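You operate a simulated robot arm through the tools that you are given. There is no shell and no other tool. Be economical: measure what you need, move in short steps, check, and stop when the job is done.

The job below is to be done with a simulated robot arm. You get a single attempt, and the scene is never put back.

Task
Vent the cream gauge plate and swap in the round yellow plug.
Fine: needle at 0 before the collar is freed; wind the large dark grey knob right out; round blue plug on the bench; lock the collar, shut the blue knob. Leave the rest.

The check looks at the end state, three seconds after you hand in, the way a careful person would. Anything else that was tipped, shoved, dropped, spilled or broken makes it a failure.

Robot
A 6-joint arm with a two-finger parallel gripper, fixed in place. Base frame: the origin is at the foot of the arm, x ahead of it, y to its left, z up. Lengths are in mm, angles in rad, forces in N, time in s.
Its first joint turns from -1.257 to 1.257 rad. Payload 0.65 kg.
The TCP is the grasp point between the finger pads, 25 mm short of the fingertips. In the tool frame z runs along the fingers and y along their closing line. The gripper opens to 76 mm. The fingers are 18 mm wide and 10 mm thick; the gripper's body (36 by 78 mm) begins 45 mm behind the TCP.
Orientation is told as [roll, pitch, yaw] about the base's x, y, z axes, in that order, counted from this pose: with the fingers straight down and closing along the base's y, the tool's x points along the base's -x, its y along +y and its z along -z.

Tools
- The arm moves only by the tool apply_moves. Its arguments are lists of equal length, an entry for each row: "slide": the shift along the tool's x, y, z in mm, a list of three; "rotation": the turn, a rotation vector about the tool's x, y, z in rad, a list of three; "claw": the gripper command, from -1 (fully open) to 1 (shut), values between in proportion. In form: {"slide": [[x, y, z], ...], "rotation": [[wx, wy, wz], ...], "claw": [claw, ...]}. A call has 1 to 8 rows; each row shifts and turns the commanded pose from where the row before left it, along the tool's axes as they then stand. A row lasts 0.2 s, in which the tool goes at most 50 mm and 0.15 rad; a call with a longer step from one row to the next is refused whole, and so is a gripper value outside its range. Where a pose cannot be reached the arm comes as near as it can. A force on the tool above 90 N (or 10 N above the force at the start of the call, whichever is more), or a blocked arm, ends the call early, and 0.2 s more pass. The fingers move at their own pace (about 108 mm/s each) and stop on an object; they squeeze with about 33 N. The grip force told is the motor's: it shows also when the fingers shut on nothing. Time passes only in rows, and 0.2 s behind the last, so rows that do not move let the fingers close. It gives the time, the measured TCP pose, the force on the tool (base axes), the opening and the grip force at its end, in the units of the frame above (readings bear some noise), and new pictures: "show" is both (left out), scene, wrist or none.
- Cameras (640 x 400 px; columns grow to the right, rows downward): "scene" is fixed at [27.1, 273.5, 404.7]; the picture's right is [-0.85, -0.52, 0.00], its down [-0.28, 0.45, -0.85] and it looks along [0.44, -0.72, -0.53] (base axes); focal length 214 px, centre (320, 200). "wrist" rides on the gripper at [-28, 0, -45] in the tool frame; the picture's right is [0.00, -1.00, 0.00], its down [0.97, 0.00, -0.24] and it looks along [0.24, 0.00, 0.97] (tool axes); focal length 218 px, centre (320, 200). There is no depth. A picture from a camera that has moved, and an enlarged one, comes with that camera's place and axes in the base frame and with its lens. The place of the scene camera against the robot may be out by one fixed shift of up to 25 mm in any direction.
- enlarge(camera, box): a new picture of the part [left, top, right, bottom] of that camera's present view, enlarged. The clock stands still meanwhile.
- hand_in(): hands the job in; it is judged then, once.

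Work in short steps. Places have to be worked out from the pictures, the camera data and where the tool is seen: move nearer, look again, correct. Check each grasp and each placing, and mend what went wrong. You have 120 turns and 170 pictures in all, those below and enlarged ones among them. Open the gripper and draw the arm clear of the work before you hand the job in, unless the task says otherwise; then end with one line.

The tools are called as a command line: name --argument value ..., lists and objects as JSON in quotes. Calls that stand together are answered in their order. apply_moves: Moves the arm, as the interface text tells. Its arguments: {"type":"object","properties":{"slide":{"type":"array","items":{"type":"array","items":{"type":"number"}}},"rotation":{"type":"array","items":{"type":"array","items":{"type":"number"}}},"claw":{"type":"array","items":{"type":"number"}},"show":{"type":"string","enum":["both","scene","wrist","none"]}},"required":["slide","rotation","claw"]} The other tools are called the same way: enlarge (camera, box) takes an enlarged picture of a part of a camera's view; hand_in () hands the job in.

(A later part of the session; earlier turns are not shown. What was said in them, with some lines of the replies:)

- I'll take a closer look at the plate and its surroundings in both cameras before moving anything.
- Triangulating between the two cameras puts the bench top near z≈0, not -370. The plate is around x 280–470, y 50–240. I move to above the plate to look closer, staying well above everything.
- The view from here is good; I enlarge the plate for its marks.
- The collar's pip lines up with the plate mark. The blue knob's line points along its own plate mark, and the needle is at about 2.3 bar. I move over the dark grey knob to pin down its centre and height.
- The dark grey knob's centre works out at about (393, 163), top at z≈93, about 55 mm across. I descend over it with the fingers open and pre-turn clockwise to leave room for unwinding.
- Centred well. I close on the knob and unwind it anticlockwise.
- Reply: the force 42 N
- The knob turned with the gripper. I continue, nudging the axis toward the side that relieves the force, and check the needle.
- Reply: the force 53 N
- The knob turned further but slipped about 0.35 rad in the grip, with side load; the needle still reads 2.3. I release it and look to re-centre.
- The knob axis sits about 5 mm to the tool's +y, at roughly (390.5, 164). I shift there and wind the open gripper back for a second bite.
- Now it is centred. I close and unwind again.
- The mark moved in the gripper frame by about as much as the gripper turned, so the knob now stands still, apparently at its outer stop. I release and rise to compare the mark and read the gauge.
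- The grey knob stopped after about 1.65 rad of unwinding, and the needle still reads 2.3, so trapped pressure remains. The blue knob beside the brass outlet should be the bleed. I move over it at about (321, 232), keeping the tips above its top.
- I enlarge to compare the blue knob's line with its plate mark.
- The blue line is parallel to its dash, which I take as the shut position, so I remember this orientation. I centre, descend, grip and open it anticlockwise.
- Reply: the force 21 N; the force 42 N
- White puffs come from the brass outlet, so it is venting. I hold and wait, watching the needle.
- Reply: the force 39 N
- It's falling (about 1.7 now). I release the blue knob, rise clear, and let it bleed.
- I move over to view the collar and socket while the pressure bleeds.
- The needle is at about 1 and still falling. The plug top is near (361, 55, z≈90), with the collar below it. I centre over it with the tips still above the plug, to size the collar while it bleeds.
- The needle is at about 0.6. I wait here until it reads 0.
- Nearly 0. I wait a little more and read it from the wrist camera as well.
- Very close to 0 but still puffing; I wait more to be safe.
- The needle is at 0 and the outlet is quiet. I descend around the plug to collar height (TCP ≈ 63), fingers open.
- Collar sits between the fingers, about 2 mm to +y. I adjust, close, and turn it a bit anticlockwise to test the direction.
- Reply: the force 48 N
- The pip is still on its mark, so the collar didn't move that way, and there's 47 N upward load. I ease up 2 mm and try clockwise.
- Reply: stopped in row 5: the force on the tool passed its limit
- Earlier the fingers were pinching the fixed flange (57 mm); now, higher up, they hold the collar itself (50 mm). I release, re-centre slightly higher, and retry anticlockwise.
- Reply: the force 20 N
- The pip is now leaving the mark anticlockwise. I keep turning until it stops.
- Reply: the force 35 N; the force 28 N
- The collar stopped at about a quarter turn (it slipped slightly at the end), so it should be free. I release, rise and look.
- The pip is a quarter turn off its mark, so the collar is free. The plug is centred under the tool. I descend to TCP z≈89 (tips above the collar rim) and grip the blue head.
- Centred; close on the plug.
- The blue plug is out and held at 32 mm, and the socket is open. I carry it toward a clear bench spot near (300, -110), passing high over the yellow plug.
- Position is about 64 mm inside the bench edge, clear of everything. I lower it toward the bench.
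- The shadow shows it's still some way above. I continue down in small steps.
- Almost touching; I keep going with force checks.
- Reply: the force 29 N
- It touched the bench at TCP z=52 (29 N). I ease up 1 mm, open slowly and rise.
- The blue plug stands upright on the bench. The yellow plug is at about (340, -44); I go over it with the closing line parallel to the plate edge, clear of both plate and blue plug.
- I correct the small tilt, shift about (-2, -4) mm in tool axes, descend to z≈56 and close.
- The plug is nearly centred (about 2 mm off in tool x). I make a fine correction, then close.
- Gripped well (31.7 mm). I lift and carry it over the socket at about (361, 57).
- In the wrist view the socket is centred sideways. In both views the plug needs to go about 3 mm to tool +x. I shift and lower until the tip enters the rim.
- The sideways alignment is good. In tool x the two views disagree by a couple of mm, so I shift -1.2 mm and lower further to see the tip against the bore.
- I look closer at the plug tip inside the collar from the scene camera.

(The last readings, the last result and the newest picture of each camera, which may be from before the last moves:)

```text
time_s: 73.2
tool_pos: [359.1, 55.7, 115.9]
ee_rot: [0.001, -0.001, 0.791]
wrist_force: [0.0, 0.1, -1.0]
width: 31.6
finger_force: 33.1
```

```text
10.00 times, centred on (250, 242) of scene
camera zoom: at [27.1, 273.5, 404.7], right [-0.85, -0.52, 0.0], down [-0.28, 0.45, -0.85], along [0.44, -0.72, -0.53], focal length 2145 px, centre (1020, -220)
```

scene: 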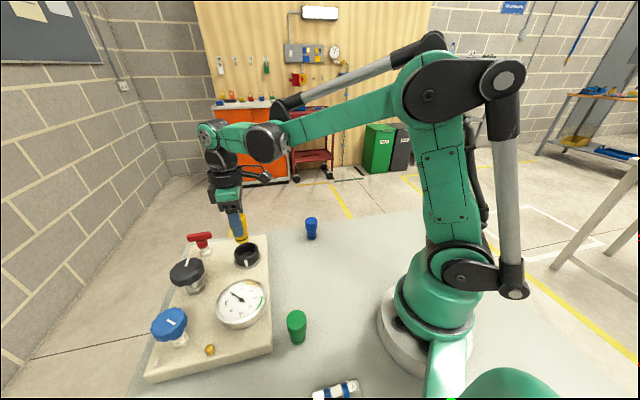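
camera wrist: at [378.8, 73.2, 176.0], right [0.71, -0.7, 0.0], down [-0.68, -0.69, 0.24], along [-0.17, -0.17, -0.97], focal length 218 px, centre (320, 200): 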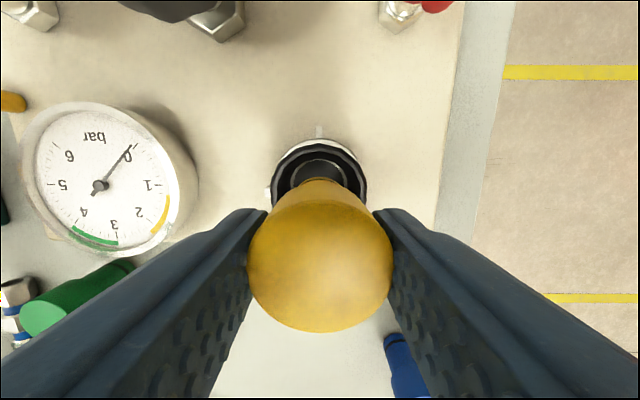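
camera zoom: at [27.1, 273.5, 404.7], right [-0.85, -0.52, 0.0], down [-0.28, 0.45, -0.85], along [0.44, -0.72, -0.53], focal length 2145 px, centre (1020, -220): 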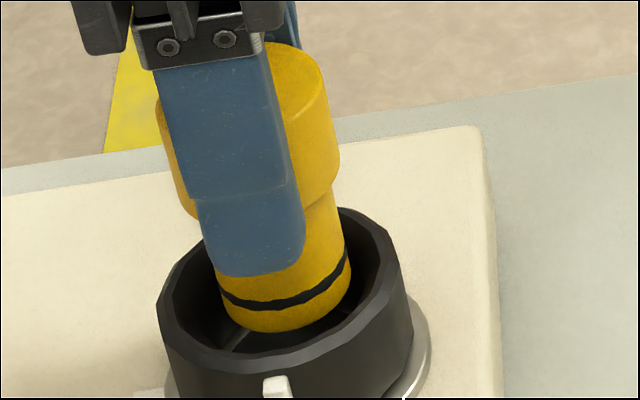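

Combined estimate: the socket is about 1 mm further toward tool -x. I nudge and lower gently, watching force.

apply_moves --slide '[[-1, 0, 3], [0, 0, 4], [0, 0, 0]]' --rotation '[[0, 0, 0], [0, 0, 0], [0, 0, 0]]' --claw '[1, 1, 1]' --show "none"

apply_moves --slide '[[0, 0, 3], [0, 0, 0]]' --rotation '[[0, 0, 0], [0, 0, 0]]' --claw '[1, 1]' --show "none"

enlarge --camera "wrist" --box '[240, 120, 400, 220]'

```text
time_s: 74.0
tool_pos: [359.7, 57.1, 109.6]
ee_rot: [0.003, 0.0, 0.789]
wrist_force: [0.1, 0.0, -0.7]
width: 31.7
finger_force: 32.5
```

```text
time_s: 74.6
tool_pos: [362.5, 58.4, 106.2]
ee_rot: [0.002, 0.001, 0.79]
wrist_force: [0.0, 0.5, -0.9]
width: 31.7
finger_force: 32.9
```

```text
4.00 times, centred on (320, 170) of wrist
camera zoom: at [380.2, 75.1, 150.9], right [0.71, -0.7, 0.0], down [-0.68, -0.69, 0.24], along [-0.17, -0.17, -0.97], focal length 873 px, centre (320, 320)
```

zoom: 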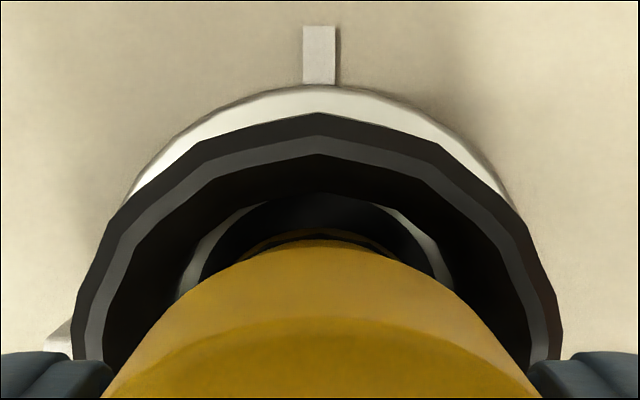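

No contact yet and the bore is closing nicely around the tip. Continue down.

apply_moves --slide '[[0, 0.2, 3], [0, 0, 0]]' --rotation '[[0, 0, 0], [0, 0, 0]]' --claw '[1, 1]' --show "none"

apply_moves --slide '[[0, 0, 3], [0, 0, 0]]' --rotation '[[0, 0, 0], [0, 0, 0]]' --claw '[1, 1]' --show "none"

enlarge --camera "wrist" --box '[240, 120, 400, 220]'

enlarge --camera "scene" --box '[232, 222, 268, 262]'

```text
time_s: 75.2
tool_pos: [360.9, 56.3, 103.1]
ee_rot: [0.002, -0.001, 0.791]
wrist_force: [0.4, 0.2, -1.4]
width: 31.7
finger_force: 32.8
```

```text
time_s: 75.8
tool_pos: [361.2, 56.5, 99.8]
ee_rot: [0.001, -0.002, 0.791]
wrist_force: [-0.1, 0.3, -0.1]
width: 32.0
finger_force: 33.1
```

```text
4.00 times, centred on (320, 170) of wrist
camera zoom: at [379.5, 75.0, 145.1], right [0.71, -0.7, 0.0], down [-0.68, -0.69, 0.24], along [-0.17, -0.17, -0.97], focal length 873 px, centre (320, 320)
```

zoom: 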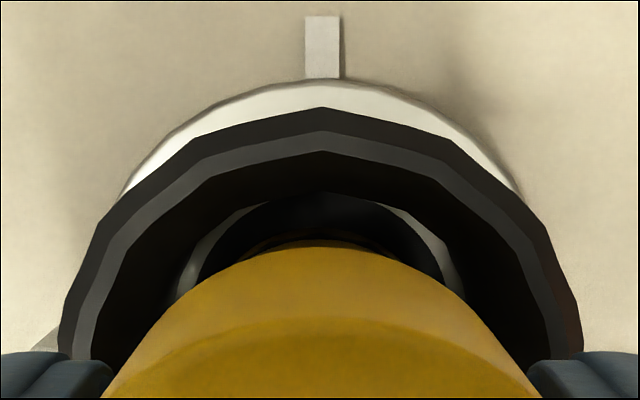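

```text
10.00 times, centred on (250, 242) of scene
camera zoom: at [27.1, 273.5, 404.7], right [-0.85, -0.52, 0.0], down [-0.28, 0.45, -0.85], along [0.44, -0.72, -0.53], focal length 2145 px, centre (1020, -220)
```

zoom: 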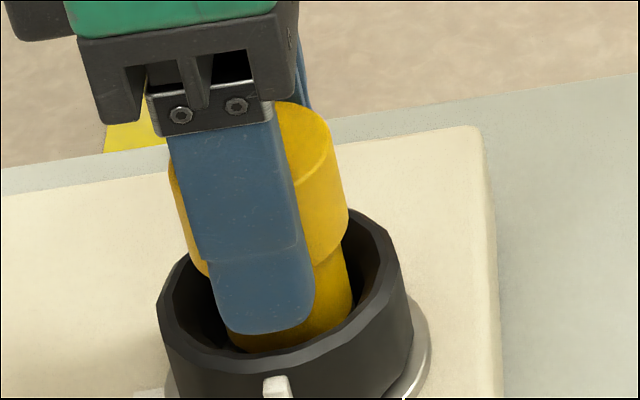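

Continue lowering in small steps until resistance.

apply_moves --slide '[[0, 0, 2], [0, 0, 0]]' --rotation '[[0, 0, 0], [0, 0, 0]]' --claw '[1, 1]' --show "none"

apply_moves --slide '[[0, 0, 2], [0, 0, 0]]' --rotation '[[0, 0, 0], [0, 0, 0]]' --claw '[1, 1]' --show "none"

enlarge --camera "wrist" --box '[240, 120, 400, 220]'

```text
time_s: 76.4
tool_pos: [360.2, 56.1, 98.3]
ee_rot: [0.002, 0.001, 0.791]
wrist_force: [-0.4, -0.1, -1.6]
width: 31.5
finger_force: 32.8
```

```text
time_s: 77.0
tool_pos: [360.7, 56.7, 96.3]
ee_rot: [0.002, -0.003, 0.792]
wrist_force: [1.6, 4.2, 27.9]
width: 31.6
finger_force: 33.5
```

```text
4.00 times, centred on (320, 170) of wrist
camera zoom: at [379.5, 74.5, 141.3], right [0.71, -0.7, 0.0], down [-0.68, -0.69, 0.24], along [-0.17, -0.17, -0.97], focal length 873 px, centre (320, 320)
```

zoom: 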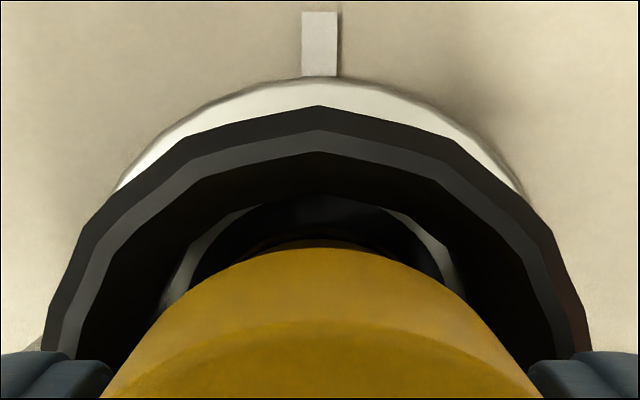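

There's 28 N of resistance at TCP z=96. I compare with how the blue plug sat, using the same scene crop.

enlarge --camera "scene" --box '[190, 200, 310, 300]'

enlarge --camera "scene" --box '[232, 222, 268, 262]'

```text
4.00 times, centred on (250, 250) of scene
camera zoom: at [27.0, 273.5, 404.7], right [-0.85, -0.52, 0.0], down [-0.28, 0.45, -0.85], along [0.44, -0.72, -0.53], focal length 858 px, centre (600, 0)
```

zoom: 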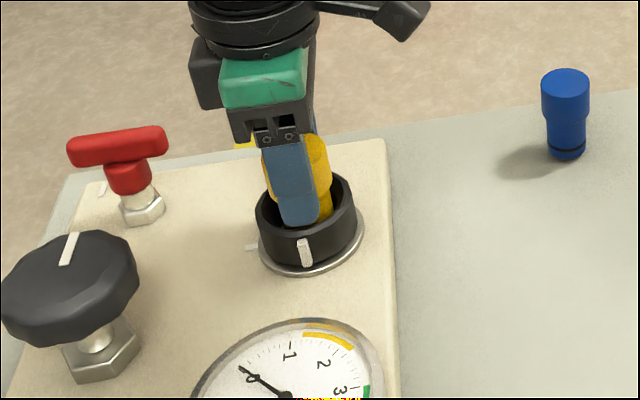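

```text
10.00 times, centred on (250, 242) of scene
camera zoom: at [27.0, 273.5, 404.7], right [-0.85, -0.52, 0.0], down [-0.28, 0.45, -0.85], along [0.44, -0.72, -0.53], focal length 2145 px, centre (1020, -220)
```

zoom: 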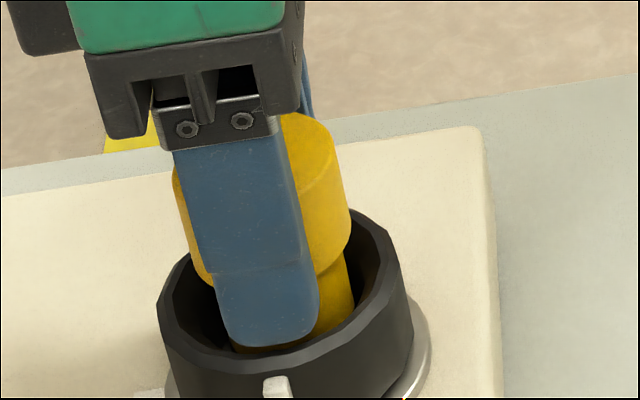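

The yellow head sits at the same height as the blue one did, so it looks seated. I release, rise and inspect.

apply_moves --slide '[[0, 0, -0.5], [0, 0, 0], [0, 0, -15], [0, 0, -25], [0, 0, -25], [0, 0, 0]]' --rotation '[[0, 0, 0], [0, 0, 0], [0, 0, 0], [0, 0, 0.15], [0, 0, 0.15], [0, 0, 0.15]]' --claw '[-0.6, -1, -1, -1, -1, -1]' --show "wrist"

enlarge --camera "scene" --box '[190, 200, 310, 300]'

```text
time_s: 78.4
tool_pos: [361.6, 57.2, 161.6]
ee_rot: [0.0, -0.001, 0.338]
wrist_force: [-1.0, -1.2, 1.1]
width: 76.1
finger_force: 0.0
camera wrist: at [386.3, 64.1, 207.0], right [0.33, -0.94, 0.0], down [-0.92, -0.32, 0.24], along [-0.23, -0.08, -0.97], focal length 218 px, centre (320, 200)
```

wrist: 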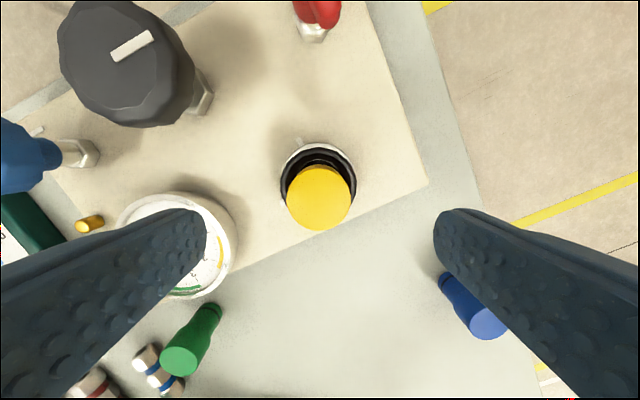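

```text
4.00 times, centred on (250, 250) of scene
camera zoom: at [27.1, 273.5, 404.7], right [-0.85, -0.52, 0.0], down [-0.28, 0.45, -0.85], along [0.44, -0.72, -0.53], focal length 858 px, centre (600, 0)
```

zoom: 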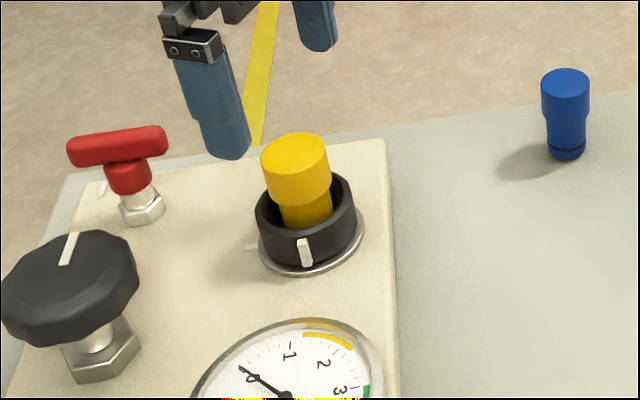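

The yellow plug sits at the same place and height as the blue did. Now I lock the collar: turn the open gripper to yaw ≈1.54, then descend to collar height.

apply_moves --slide '[[0, 0, 0], [0, 0, 0], [0, 0, 0], [0, 0, 0], [0, 0, 0], [0, 0, 10], [0, 0, 15], [0, 0, 15]]' --rotation '[[0, 0, -0.15], [0, 0, -0.15], [0, 0, -0.15], [0, 0, -0.15], [0, 0, -0.15], [0, 0, -0.15], [0, 0, -0.15], [0, 0, -0.15]]' --claw '[-1, -1, -1, -1, -1, -1, -1, -1]' --show "wrist"

```text
time_s: 80.2
tool_pos: [360.7, 56.5, 121.5]
ee_rot: [-0.002, 0.0, 1.545]
wrist_force: [-0.7, 0.5, 0.2]
width: 75.9
finger_force: 0.0
camera wrist: at [361.0, 82.9, 166.4], right [1.0, -0.03, 0.0], down [-0.03, -0.97, 0.24], along [-0.01, -0.24, -0.97], focal length 218 px, centre (320, 200)
```

wrist: 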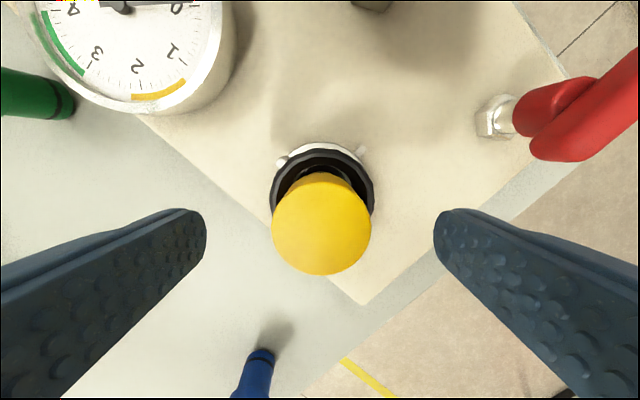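

Centred, and clear of the red handle. I descend to the collar, close, and turn clockwise.

apply_moves --slide '[[0, 0, 20], [0, 0, 20], [0, 0, 13], [0, 0, 0], [0, 0, 0], [0, 0, 0]]' --rotation '[[0, 0, 0], [0, 0, 0], [0, 0, 0], [0, 0, 0], [0, 0, 0], [0, 0, 0]]' --claw '[-1, -1, -1, -1, 1, 1]' --show "wrist"

apply_moves --slide '[[0, 0, 0], [0, 0, 0], [0, 0, 0], [0, 0, 0], [0, 0, 0], [0, 0, 0], [0, 0, 0], [0, 0, 0]]' --rotation '[[0, 0, 0.12], [0, 0, 0.12], [0, 0, 0.12], [0, 0, 0.12], [0, 0, 0.12], [0, 0, 0.12], [0, 0, 0.12], [0, 0, 0.12]]' --claw '[1, 1, 1, 1, 1, 1, 1, 1]' --show "wrist"

```text
time_s: 81.6
tool_pos: [361.1, 55.7, 67.2]
ee_rot: [0.001, 0.001, 1.542]
wrist_force: [-4.0, 0.2, -13.6]
width: 50.8
finger_force: 44.9
camera wrist: at [362.0, 82.9, 112.6], right [1.0, -0.03, 0.0], down [-0.03, -0.97, 0.24], along [-0.01, -0.24, -0.97], focal length 218 px, centre (320, 200)
```

wrist: 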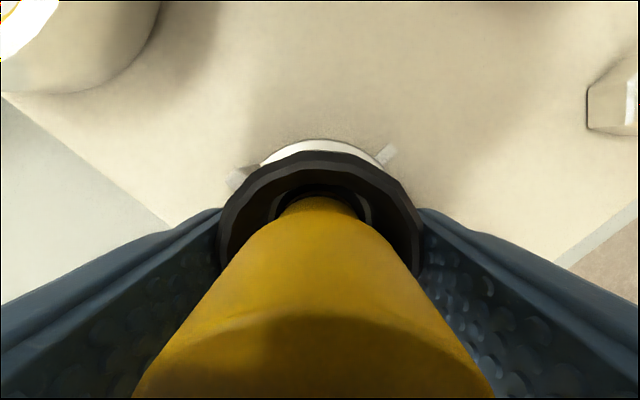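

```text
time_s: 83.4
tool_pos: [361.5, 58.3, 69.2]
ee_rot: [0.002, -0.002, 0.578]
wrist_force: [8.2, 16.2, -21.8]
width: 50.9
finger_force: 44.2
camera wrist: at [383.2, 70.8, 113.4], right [0.55, -0.84, 0.0], down [-0.81, -0.53, 0.24], along [-0.2, -0.13, -0.97], focal length 218 px, centre (320, 200)
```

wrist: 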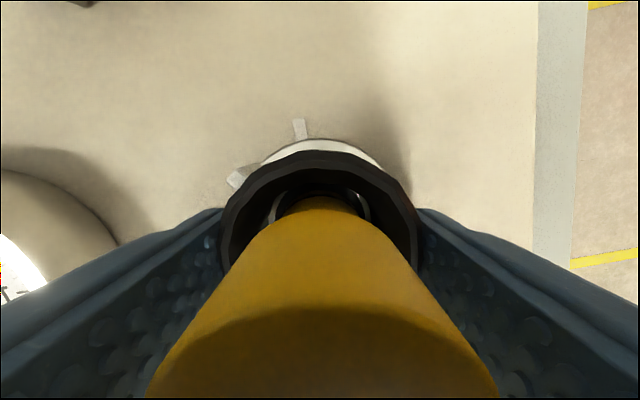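

The collar is turning. I continue to the mark and slightly past it, to feel the stop.

apply_moves --slide '[[0, 0, 0], [0, 0, 0], [0, 0, 0], [0, 0, 0], [0, 0, 0], [0, 0, 0]]' --rotation '[[0, 0, 0.12], [0, 0, 0.12], [0, 0, 0.12], [0, 0, 0.12], [0, 0, 0.1], [0, 0, 0.1]]' --claw '[1, 1, 1, 1, 1, 1]' --show "wrist"

```text
time_s: 84.8
tool_pos: [360.9, 58.2, 69.4]
ee_rot: [0.004, 0.005, -0.098]
wrist_force: [-12.6, 34.8, -1.8]
width: 50.5
finger_force: 44.8
camera wrist: at [387.3, 53.6, 113.5], right [-0.1, -0.99, -0.01], down [-0.96, 0.1, 0.24], along [-0.24, 0.03, -0.97], focal length 218 px, centre (320, 200)
```

wrist: 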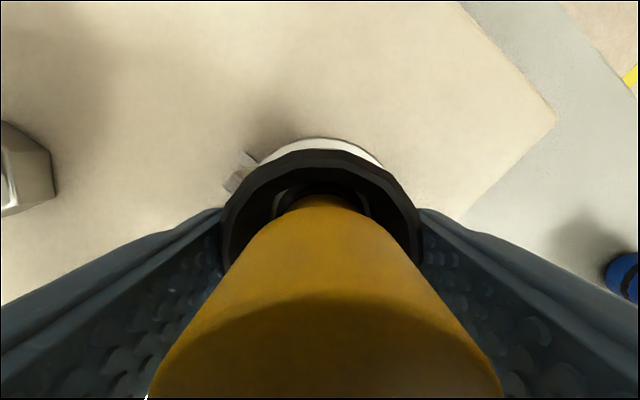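

The pip is nearly on the mark; a little more to reach the stop, then release and rise.

apply_moves --slide '[[0, 0, 0], [0, 0, 0], [0, 0, 0]]' --rotation '[[0, 0, 0.1], [0, 0, 0.1], [0, 0, 0.08]]' --claw '[1, 1, 1]' --show "wrist"

apply_moves --slide '[[0, 0, 0], [0, 0, 0], [0, 0, -20], [0, 0, -25], [0, 0, -25], [0, 0, -20], [0, 0, 0]]' --rotation '[[0, 0, 0], [0, 0, 0], [0, 0, 0], [0, 0, -0.1], [0, 0, -0.1], [0, 0, -0.1], [0, 0, -0.05]]' --claw '[-1, -1, -1, -1, -1, -1, -1]' --show "wrist"

enlarge --camera "wrist" --box '[260, 120, 380, 240]'

enlarge --camera "scene" --box '[140, 220, 300, 380]'

```text
time_s: 85.6
tool_pos: [360.4, 58.6, 68.5]
ee_rot: [0.006, 0.002, -0.381]
wrist_force: [1.0, 37.9, -4.5]
width: 47.6
finger_force: 44.9
camera wrist: at [385.5, 46.3, 113.5], right [-0.37, -0.93, -0.01], down [-0.9, 0.36, 0.24], along [-0.22, 0.1, -0.97], focal length 218 px, centre (320, 200)
```

wrist: 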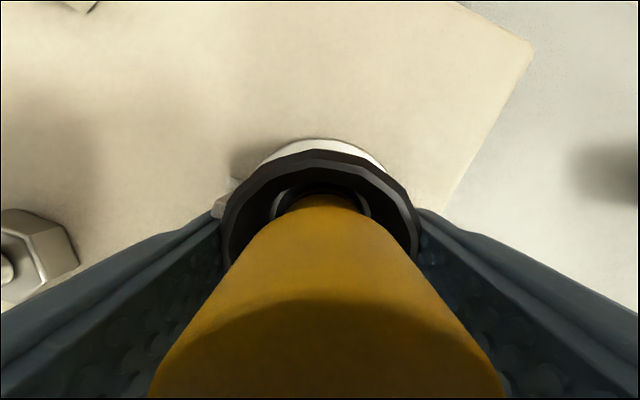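

```text
time_s: 87.2
tool_pos: [361.3, 56.0, 158.9]
ee_rot: [0.0, 0.0, -0.029]
wrist_force: [-0.9, -0.1, 0.1]
width: 76.1
finger_force: 0.0
camera wrist: at [387.5, 54.1, 204.5], right [-0.03, -1.0, 0.0], down [-0.97, 0.03, 0.24], along [-0.24, 0.01, -0.97], focal length 218 px, centre (320, 200)
```

wrist: 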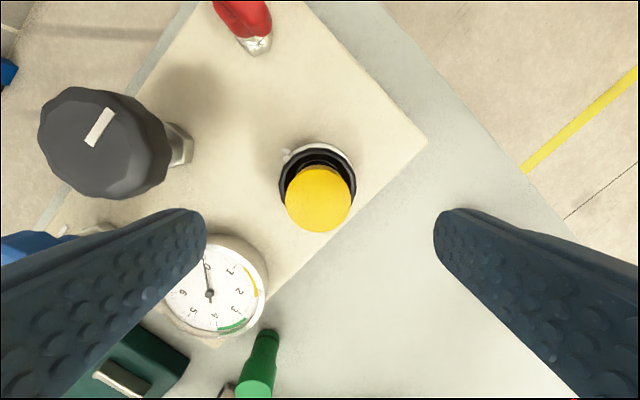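

```text
3.33 times, centred on (320, 180) of wrist
camera zoom: at [387.5, 54.1, 204.5], right [-0.03, -1.0, 0.0], down [-0.97, 0.03, 0.24], along [-0.24, 0.01, -0.97], focal length 728 px, centre (320, 267)
```

zoom: 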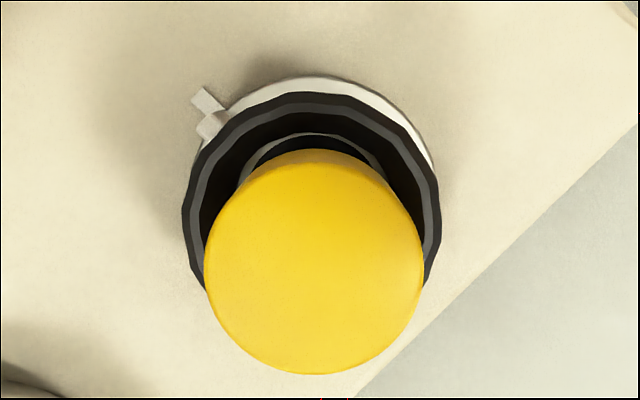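

```text
2.50 times, centred on (220, 300) of scene
camera zoom: at [27.1, 273.5, 404.7], right [-0.85, -0.52, 0.0], down [-0.28, 0.45, -0.85], along [0.44, -0.72, -0.53], focal length 536 px, centre (570, -50)
```

zoom: 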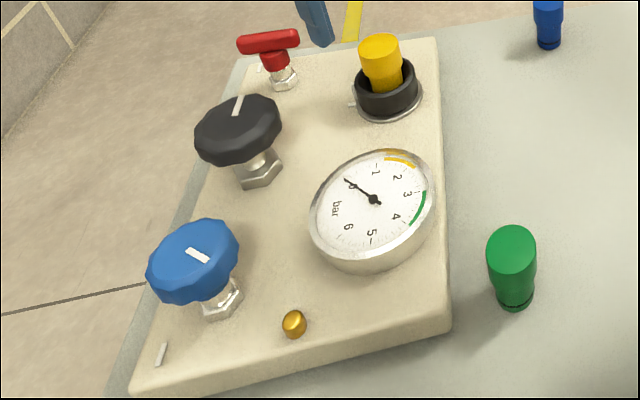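

The collar pip is back on its mark and the plug is seated. Now to shut the blue knob: I travel over it and set yaw to where I released it.

apply_moves --slide '[[11.3, 44, 0], [11.3, 44, 0], [11.3, 44, 0], [11.1, 44, 0], [0, 0, 15], [0, 0, 15], [0, 0, 8], [0, 0, 0]]' --rotation '[[0, 0, 0], [0, 0, 0], [0, 0, 0], [0, 0, 0], [0, 0, -0.15], [0, 0, -0.15], [0, 0, -0.15], [0, 0, 0]]' --claw '[-1, -1, -1, -1, -1, -1, -1, -1]' --show "wrist"

```text
time_s: 89.0
tool_pos: [322.0, 233.2, 122.3]
ee_rot: [0.001, 0.0, 0.421]
wrist_force: [0.1, -0.3, 0.4]
width: 75.8
finger_force: 0.1
camera wrist: at [345.9, 243.9, 166.7], right [0.41, -0.91, 0.0], down [-0.89, -0.4, 0.24], along [-0.22, -0.1, -0.97], focal length 218 px, centre (320, 200)
```

wrist: 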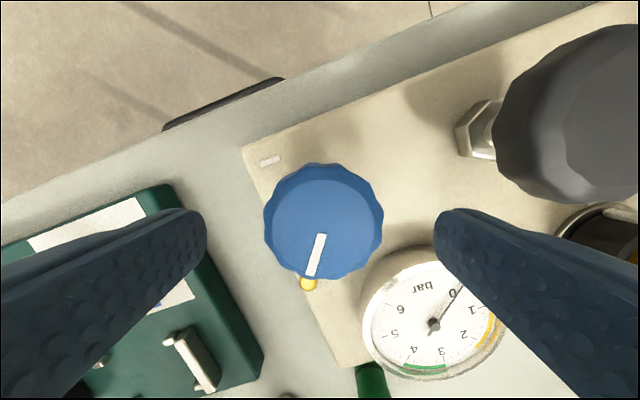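

Centred. I descend, close and turn clockwise until it stops.

apply_moves --slide '[[0, -0.8, 20], [0, 0, 20], [0, 0, 0], [0, 0, 0], [0, 0, 0]]' --rotation '[[0, 0, 0], [0, 0, 0], [0, 0, 0], [0, 0, 0], [0, 0, 0]]' --claw '[-1, -1, -1, 1, 1]' --show "none"

apply_moves --slide '[[0, 0, 0], [0, 0, 0], [0, 0, 0], [0, 0, 0], [0, 0, 0], [0, 0, 0], [0, 0, 0], [0, 0, 0]]' --rotation '[[0, 0, 0.14], [0, 0, 0.14], [0, 0, 0.14], [0, 0, 0.14], [0, 0, 0.14], [0, 0, 0.14], [0, 0, 0.14], [0, 0, 0.14]]' --claw '[1, 1, 1, 1, 1, 1, 1, 1]' --show "wrist"

```text
time_s: 90.2
tool_pos: [321.8, 232.4, 81.2]
ee_rot: [0.004, 0.001, 0.42]
wrist_force: [-2.4, 7.9, -11.4]
width: 41.1
finger_force: 44.9
```

```text
time_s: 92.0
tool_pos: [321.5, 233.5, 80.6]
ee_rot: [0.006, 0.003, -0.702]
wrist_force: [9.6, 36.4, 10.6]
width: 41.4
finger_force: 44.8
camera wrist: at [342.1, 214.1, 126.4], right [-0.64, -0.76, -0.01], down [-0.74, 0.62, 0.24], along [-0.18, 0.16, -0.97], focal length 218 px, centre (320, 200)
```

wrist: 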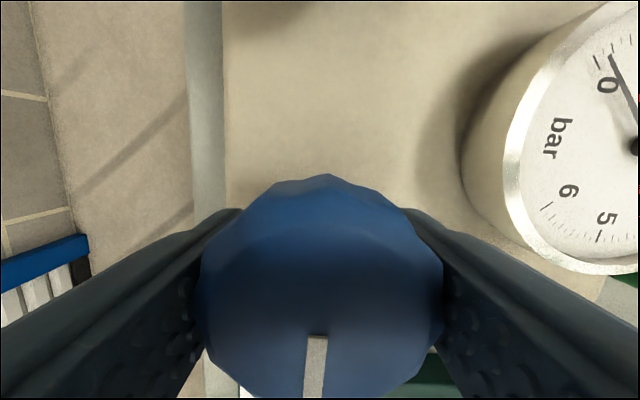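

The line is back at its original angle and slip has begun. I turn a bit more to confirm the stop.

apply_moves --slide '[[0, 0, 0], [0, 0, 0], [0, 0, 0]]' --rotation '[[0, 0, 0.1], [0, 0, 0.1], [0, 0, 0.1]]' --claw '[1, 1, 1]' --show "wrist"

apply_moves --slide '[[0, 0, 0], [0, 0, 0], [0, 0, -20], [0, 0, -25], [0, 0, -30], [0, 0, -30], [0, 0, 0], [0, 0, 0]]' --rotation '[[0, 0, 0], [0, 0, 0], [0, 0, -0.15], [0, 0, -0.15], [0, 0, -0.15], [0, 0, -0.15], [0, 0, -0.15], [0, 0, -0.15]]' --claw '[-1, -1, -1, -1, -1, -1, -1, -1]' --show "wrist"

enlarge --camera "scene" --box '[140, 220, 300, 380]'

```text
time_s: 92.8
tool_pos: [322.6, 233.3, 80.6]
ee_rot: [0.006, 0.0, -1.002]
wrist_force: [18.1, 27.5, 7.2]
width: 41.2
finger_force: 44.7
camera wrist: at [336.4, 208.0, 125.3], right [-0.84, -0.54, -0.01], down [-0.52, 0.82, 0.24], along [-0.13, 0.21, -0.97], focal length 218 px, centre (320, 200)
```

wrist: 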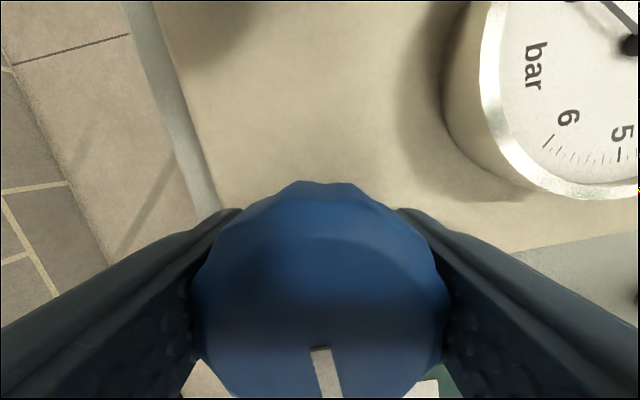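

```text
time_s: 94.6
tool_pos: [322.6, 234.3, 184.7]
ee_rot: [0.0, 0.0, -0.099]
wrist_force: [0.2, 0.1, 0.3]
width: 75.9
finger_force: 0.1
camera wrist: at [349.0, 229.1, 230.4], right [-0.1, -1.0, 0.0], down [-0.97, 0.09, 0.24], along [-0.24, 0.02, -0.97], focal length 218 px, centre (320, 200)
```

wrist: 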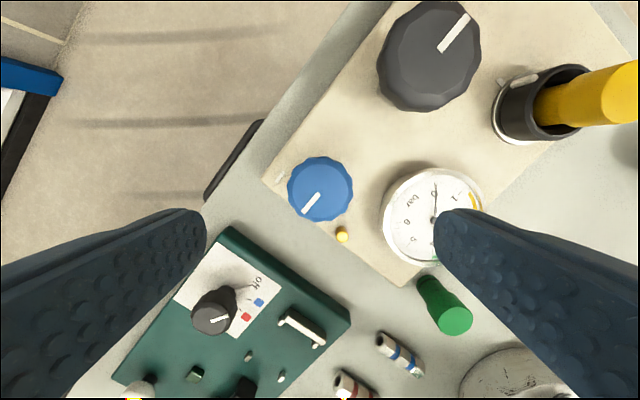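

```text
2.50 times, centred on (220, 300) of scene
camera zoom: at [27.1, 273.5, 404.7], right [-0.85, -0.52, 0.0], down [-0.28, 0.45, -0.85], along [0.44, -0.72, -0.53], focal length 536 px, centre (570, -50)
```

zoom: 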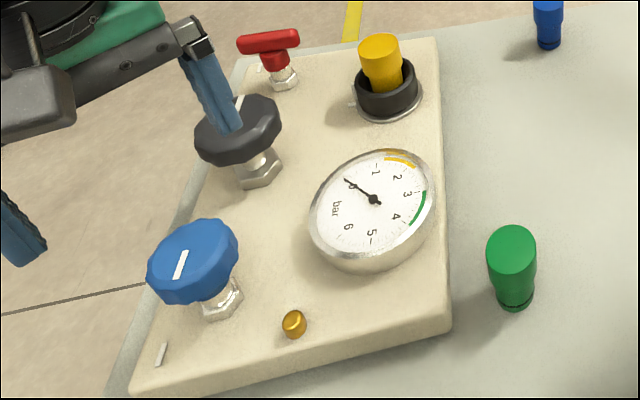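

The blue knob is shut at its original angle. I retreat up and toward home, and check that the needle stays at 0.

apply_moves --slide '[[10, -25, -25], [15, -30, -25], [15, -35, -25], [15, -35, -25], [15, -35, -20], [0, 0, 0], [0, 0, 0], [0, 0, 0]]' --rotation '[[0, 0, 0], [0, 0, 0], [0, 0, 0], [0, 0, 0], [0, 0, 0], [0, 0, 0], [0, 0, 0], [0, 0, 0]]' --claw '[-1, -1, -1, -1, -1, -1, -1, -1]'

enlarge --camera "scene" --box '[140, 210, 330, 380]'

enlarge --camera "wrist" --box '[160, 0, 460, 220]'

```text
time_s: 96.4
tool_pos: [236.3, 78.9, 308.1]
ee_rot: [0.001, -0.001, -0.101]
wrist_force: [0.1, 0.1, -0.4]
width: 75.9
finger_force: 0.0
camera wrist: at [263.3, 75.6, 352.3], right [-0.1, -0.99, 0.0], down [-0.97, 0.1, 0.24], along [-0.24, 0.02, -0.97], focal length 218 px, centre (320, 200)
```

scene: 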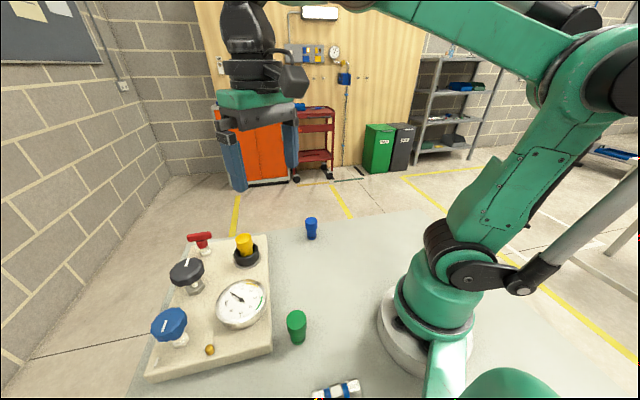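
wrist: 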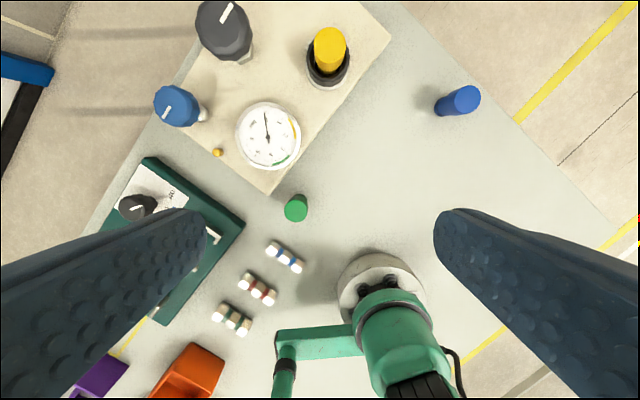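

```text
2.35 times, centred on (235, 295) of scene
camera zoom: at [27.1, 273.5, 404.7], right [-0.85, -0.52, 0.0], down [-0.28, 0.45, -0.85], along [0.44, -0.72, -0.53], focal length 505 px, centre (520, -24)
```

zoom: 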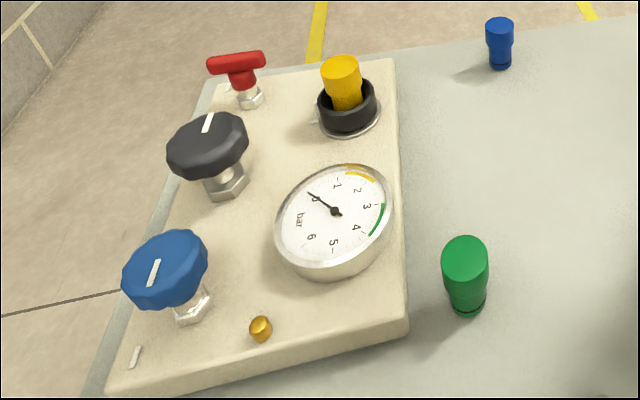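

```text
1.82 times, centred on (310, 110) of wrist
camera zoom: at [263.3, 75.6, 352.3], right [-0.1, -0.99, 0.0], down [-0.97, 0.1, 0.24], along [-0.24, 0.02, -0.97], focal length 397 px, centre (338, 364)
```

zoom: 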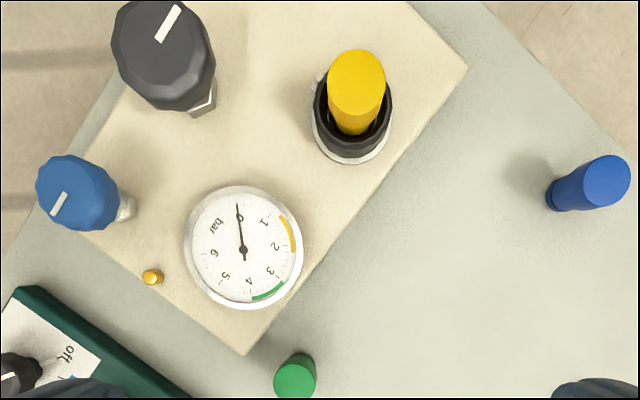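

Everything is in its wanted state: needle at 0, grey knob out at its stop, yellow plug in and collar locked on its mark. The blue plug stands on the bench, the blue knob is shut, the rest is untouched, and the arm is clear. Handing in.

hand_in

```text
The job is handed in.
```

The cream gauge plate is vented to 0 and the round yellow plug is in with its collar locked; the large dark grey knob is wound out to its stop, the blue knob is shut, and the round blue plug stands on the bench.
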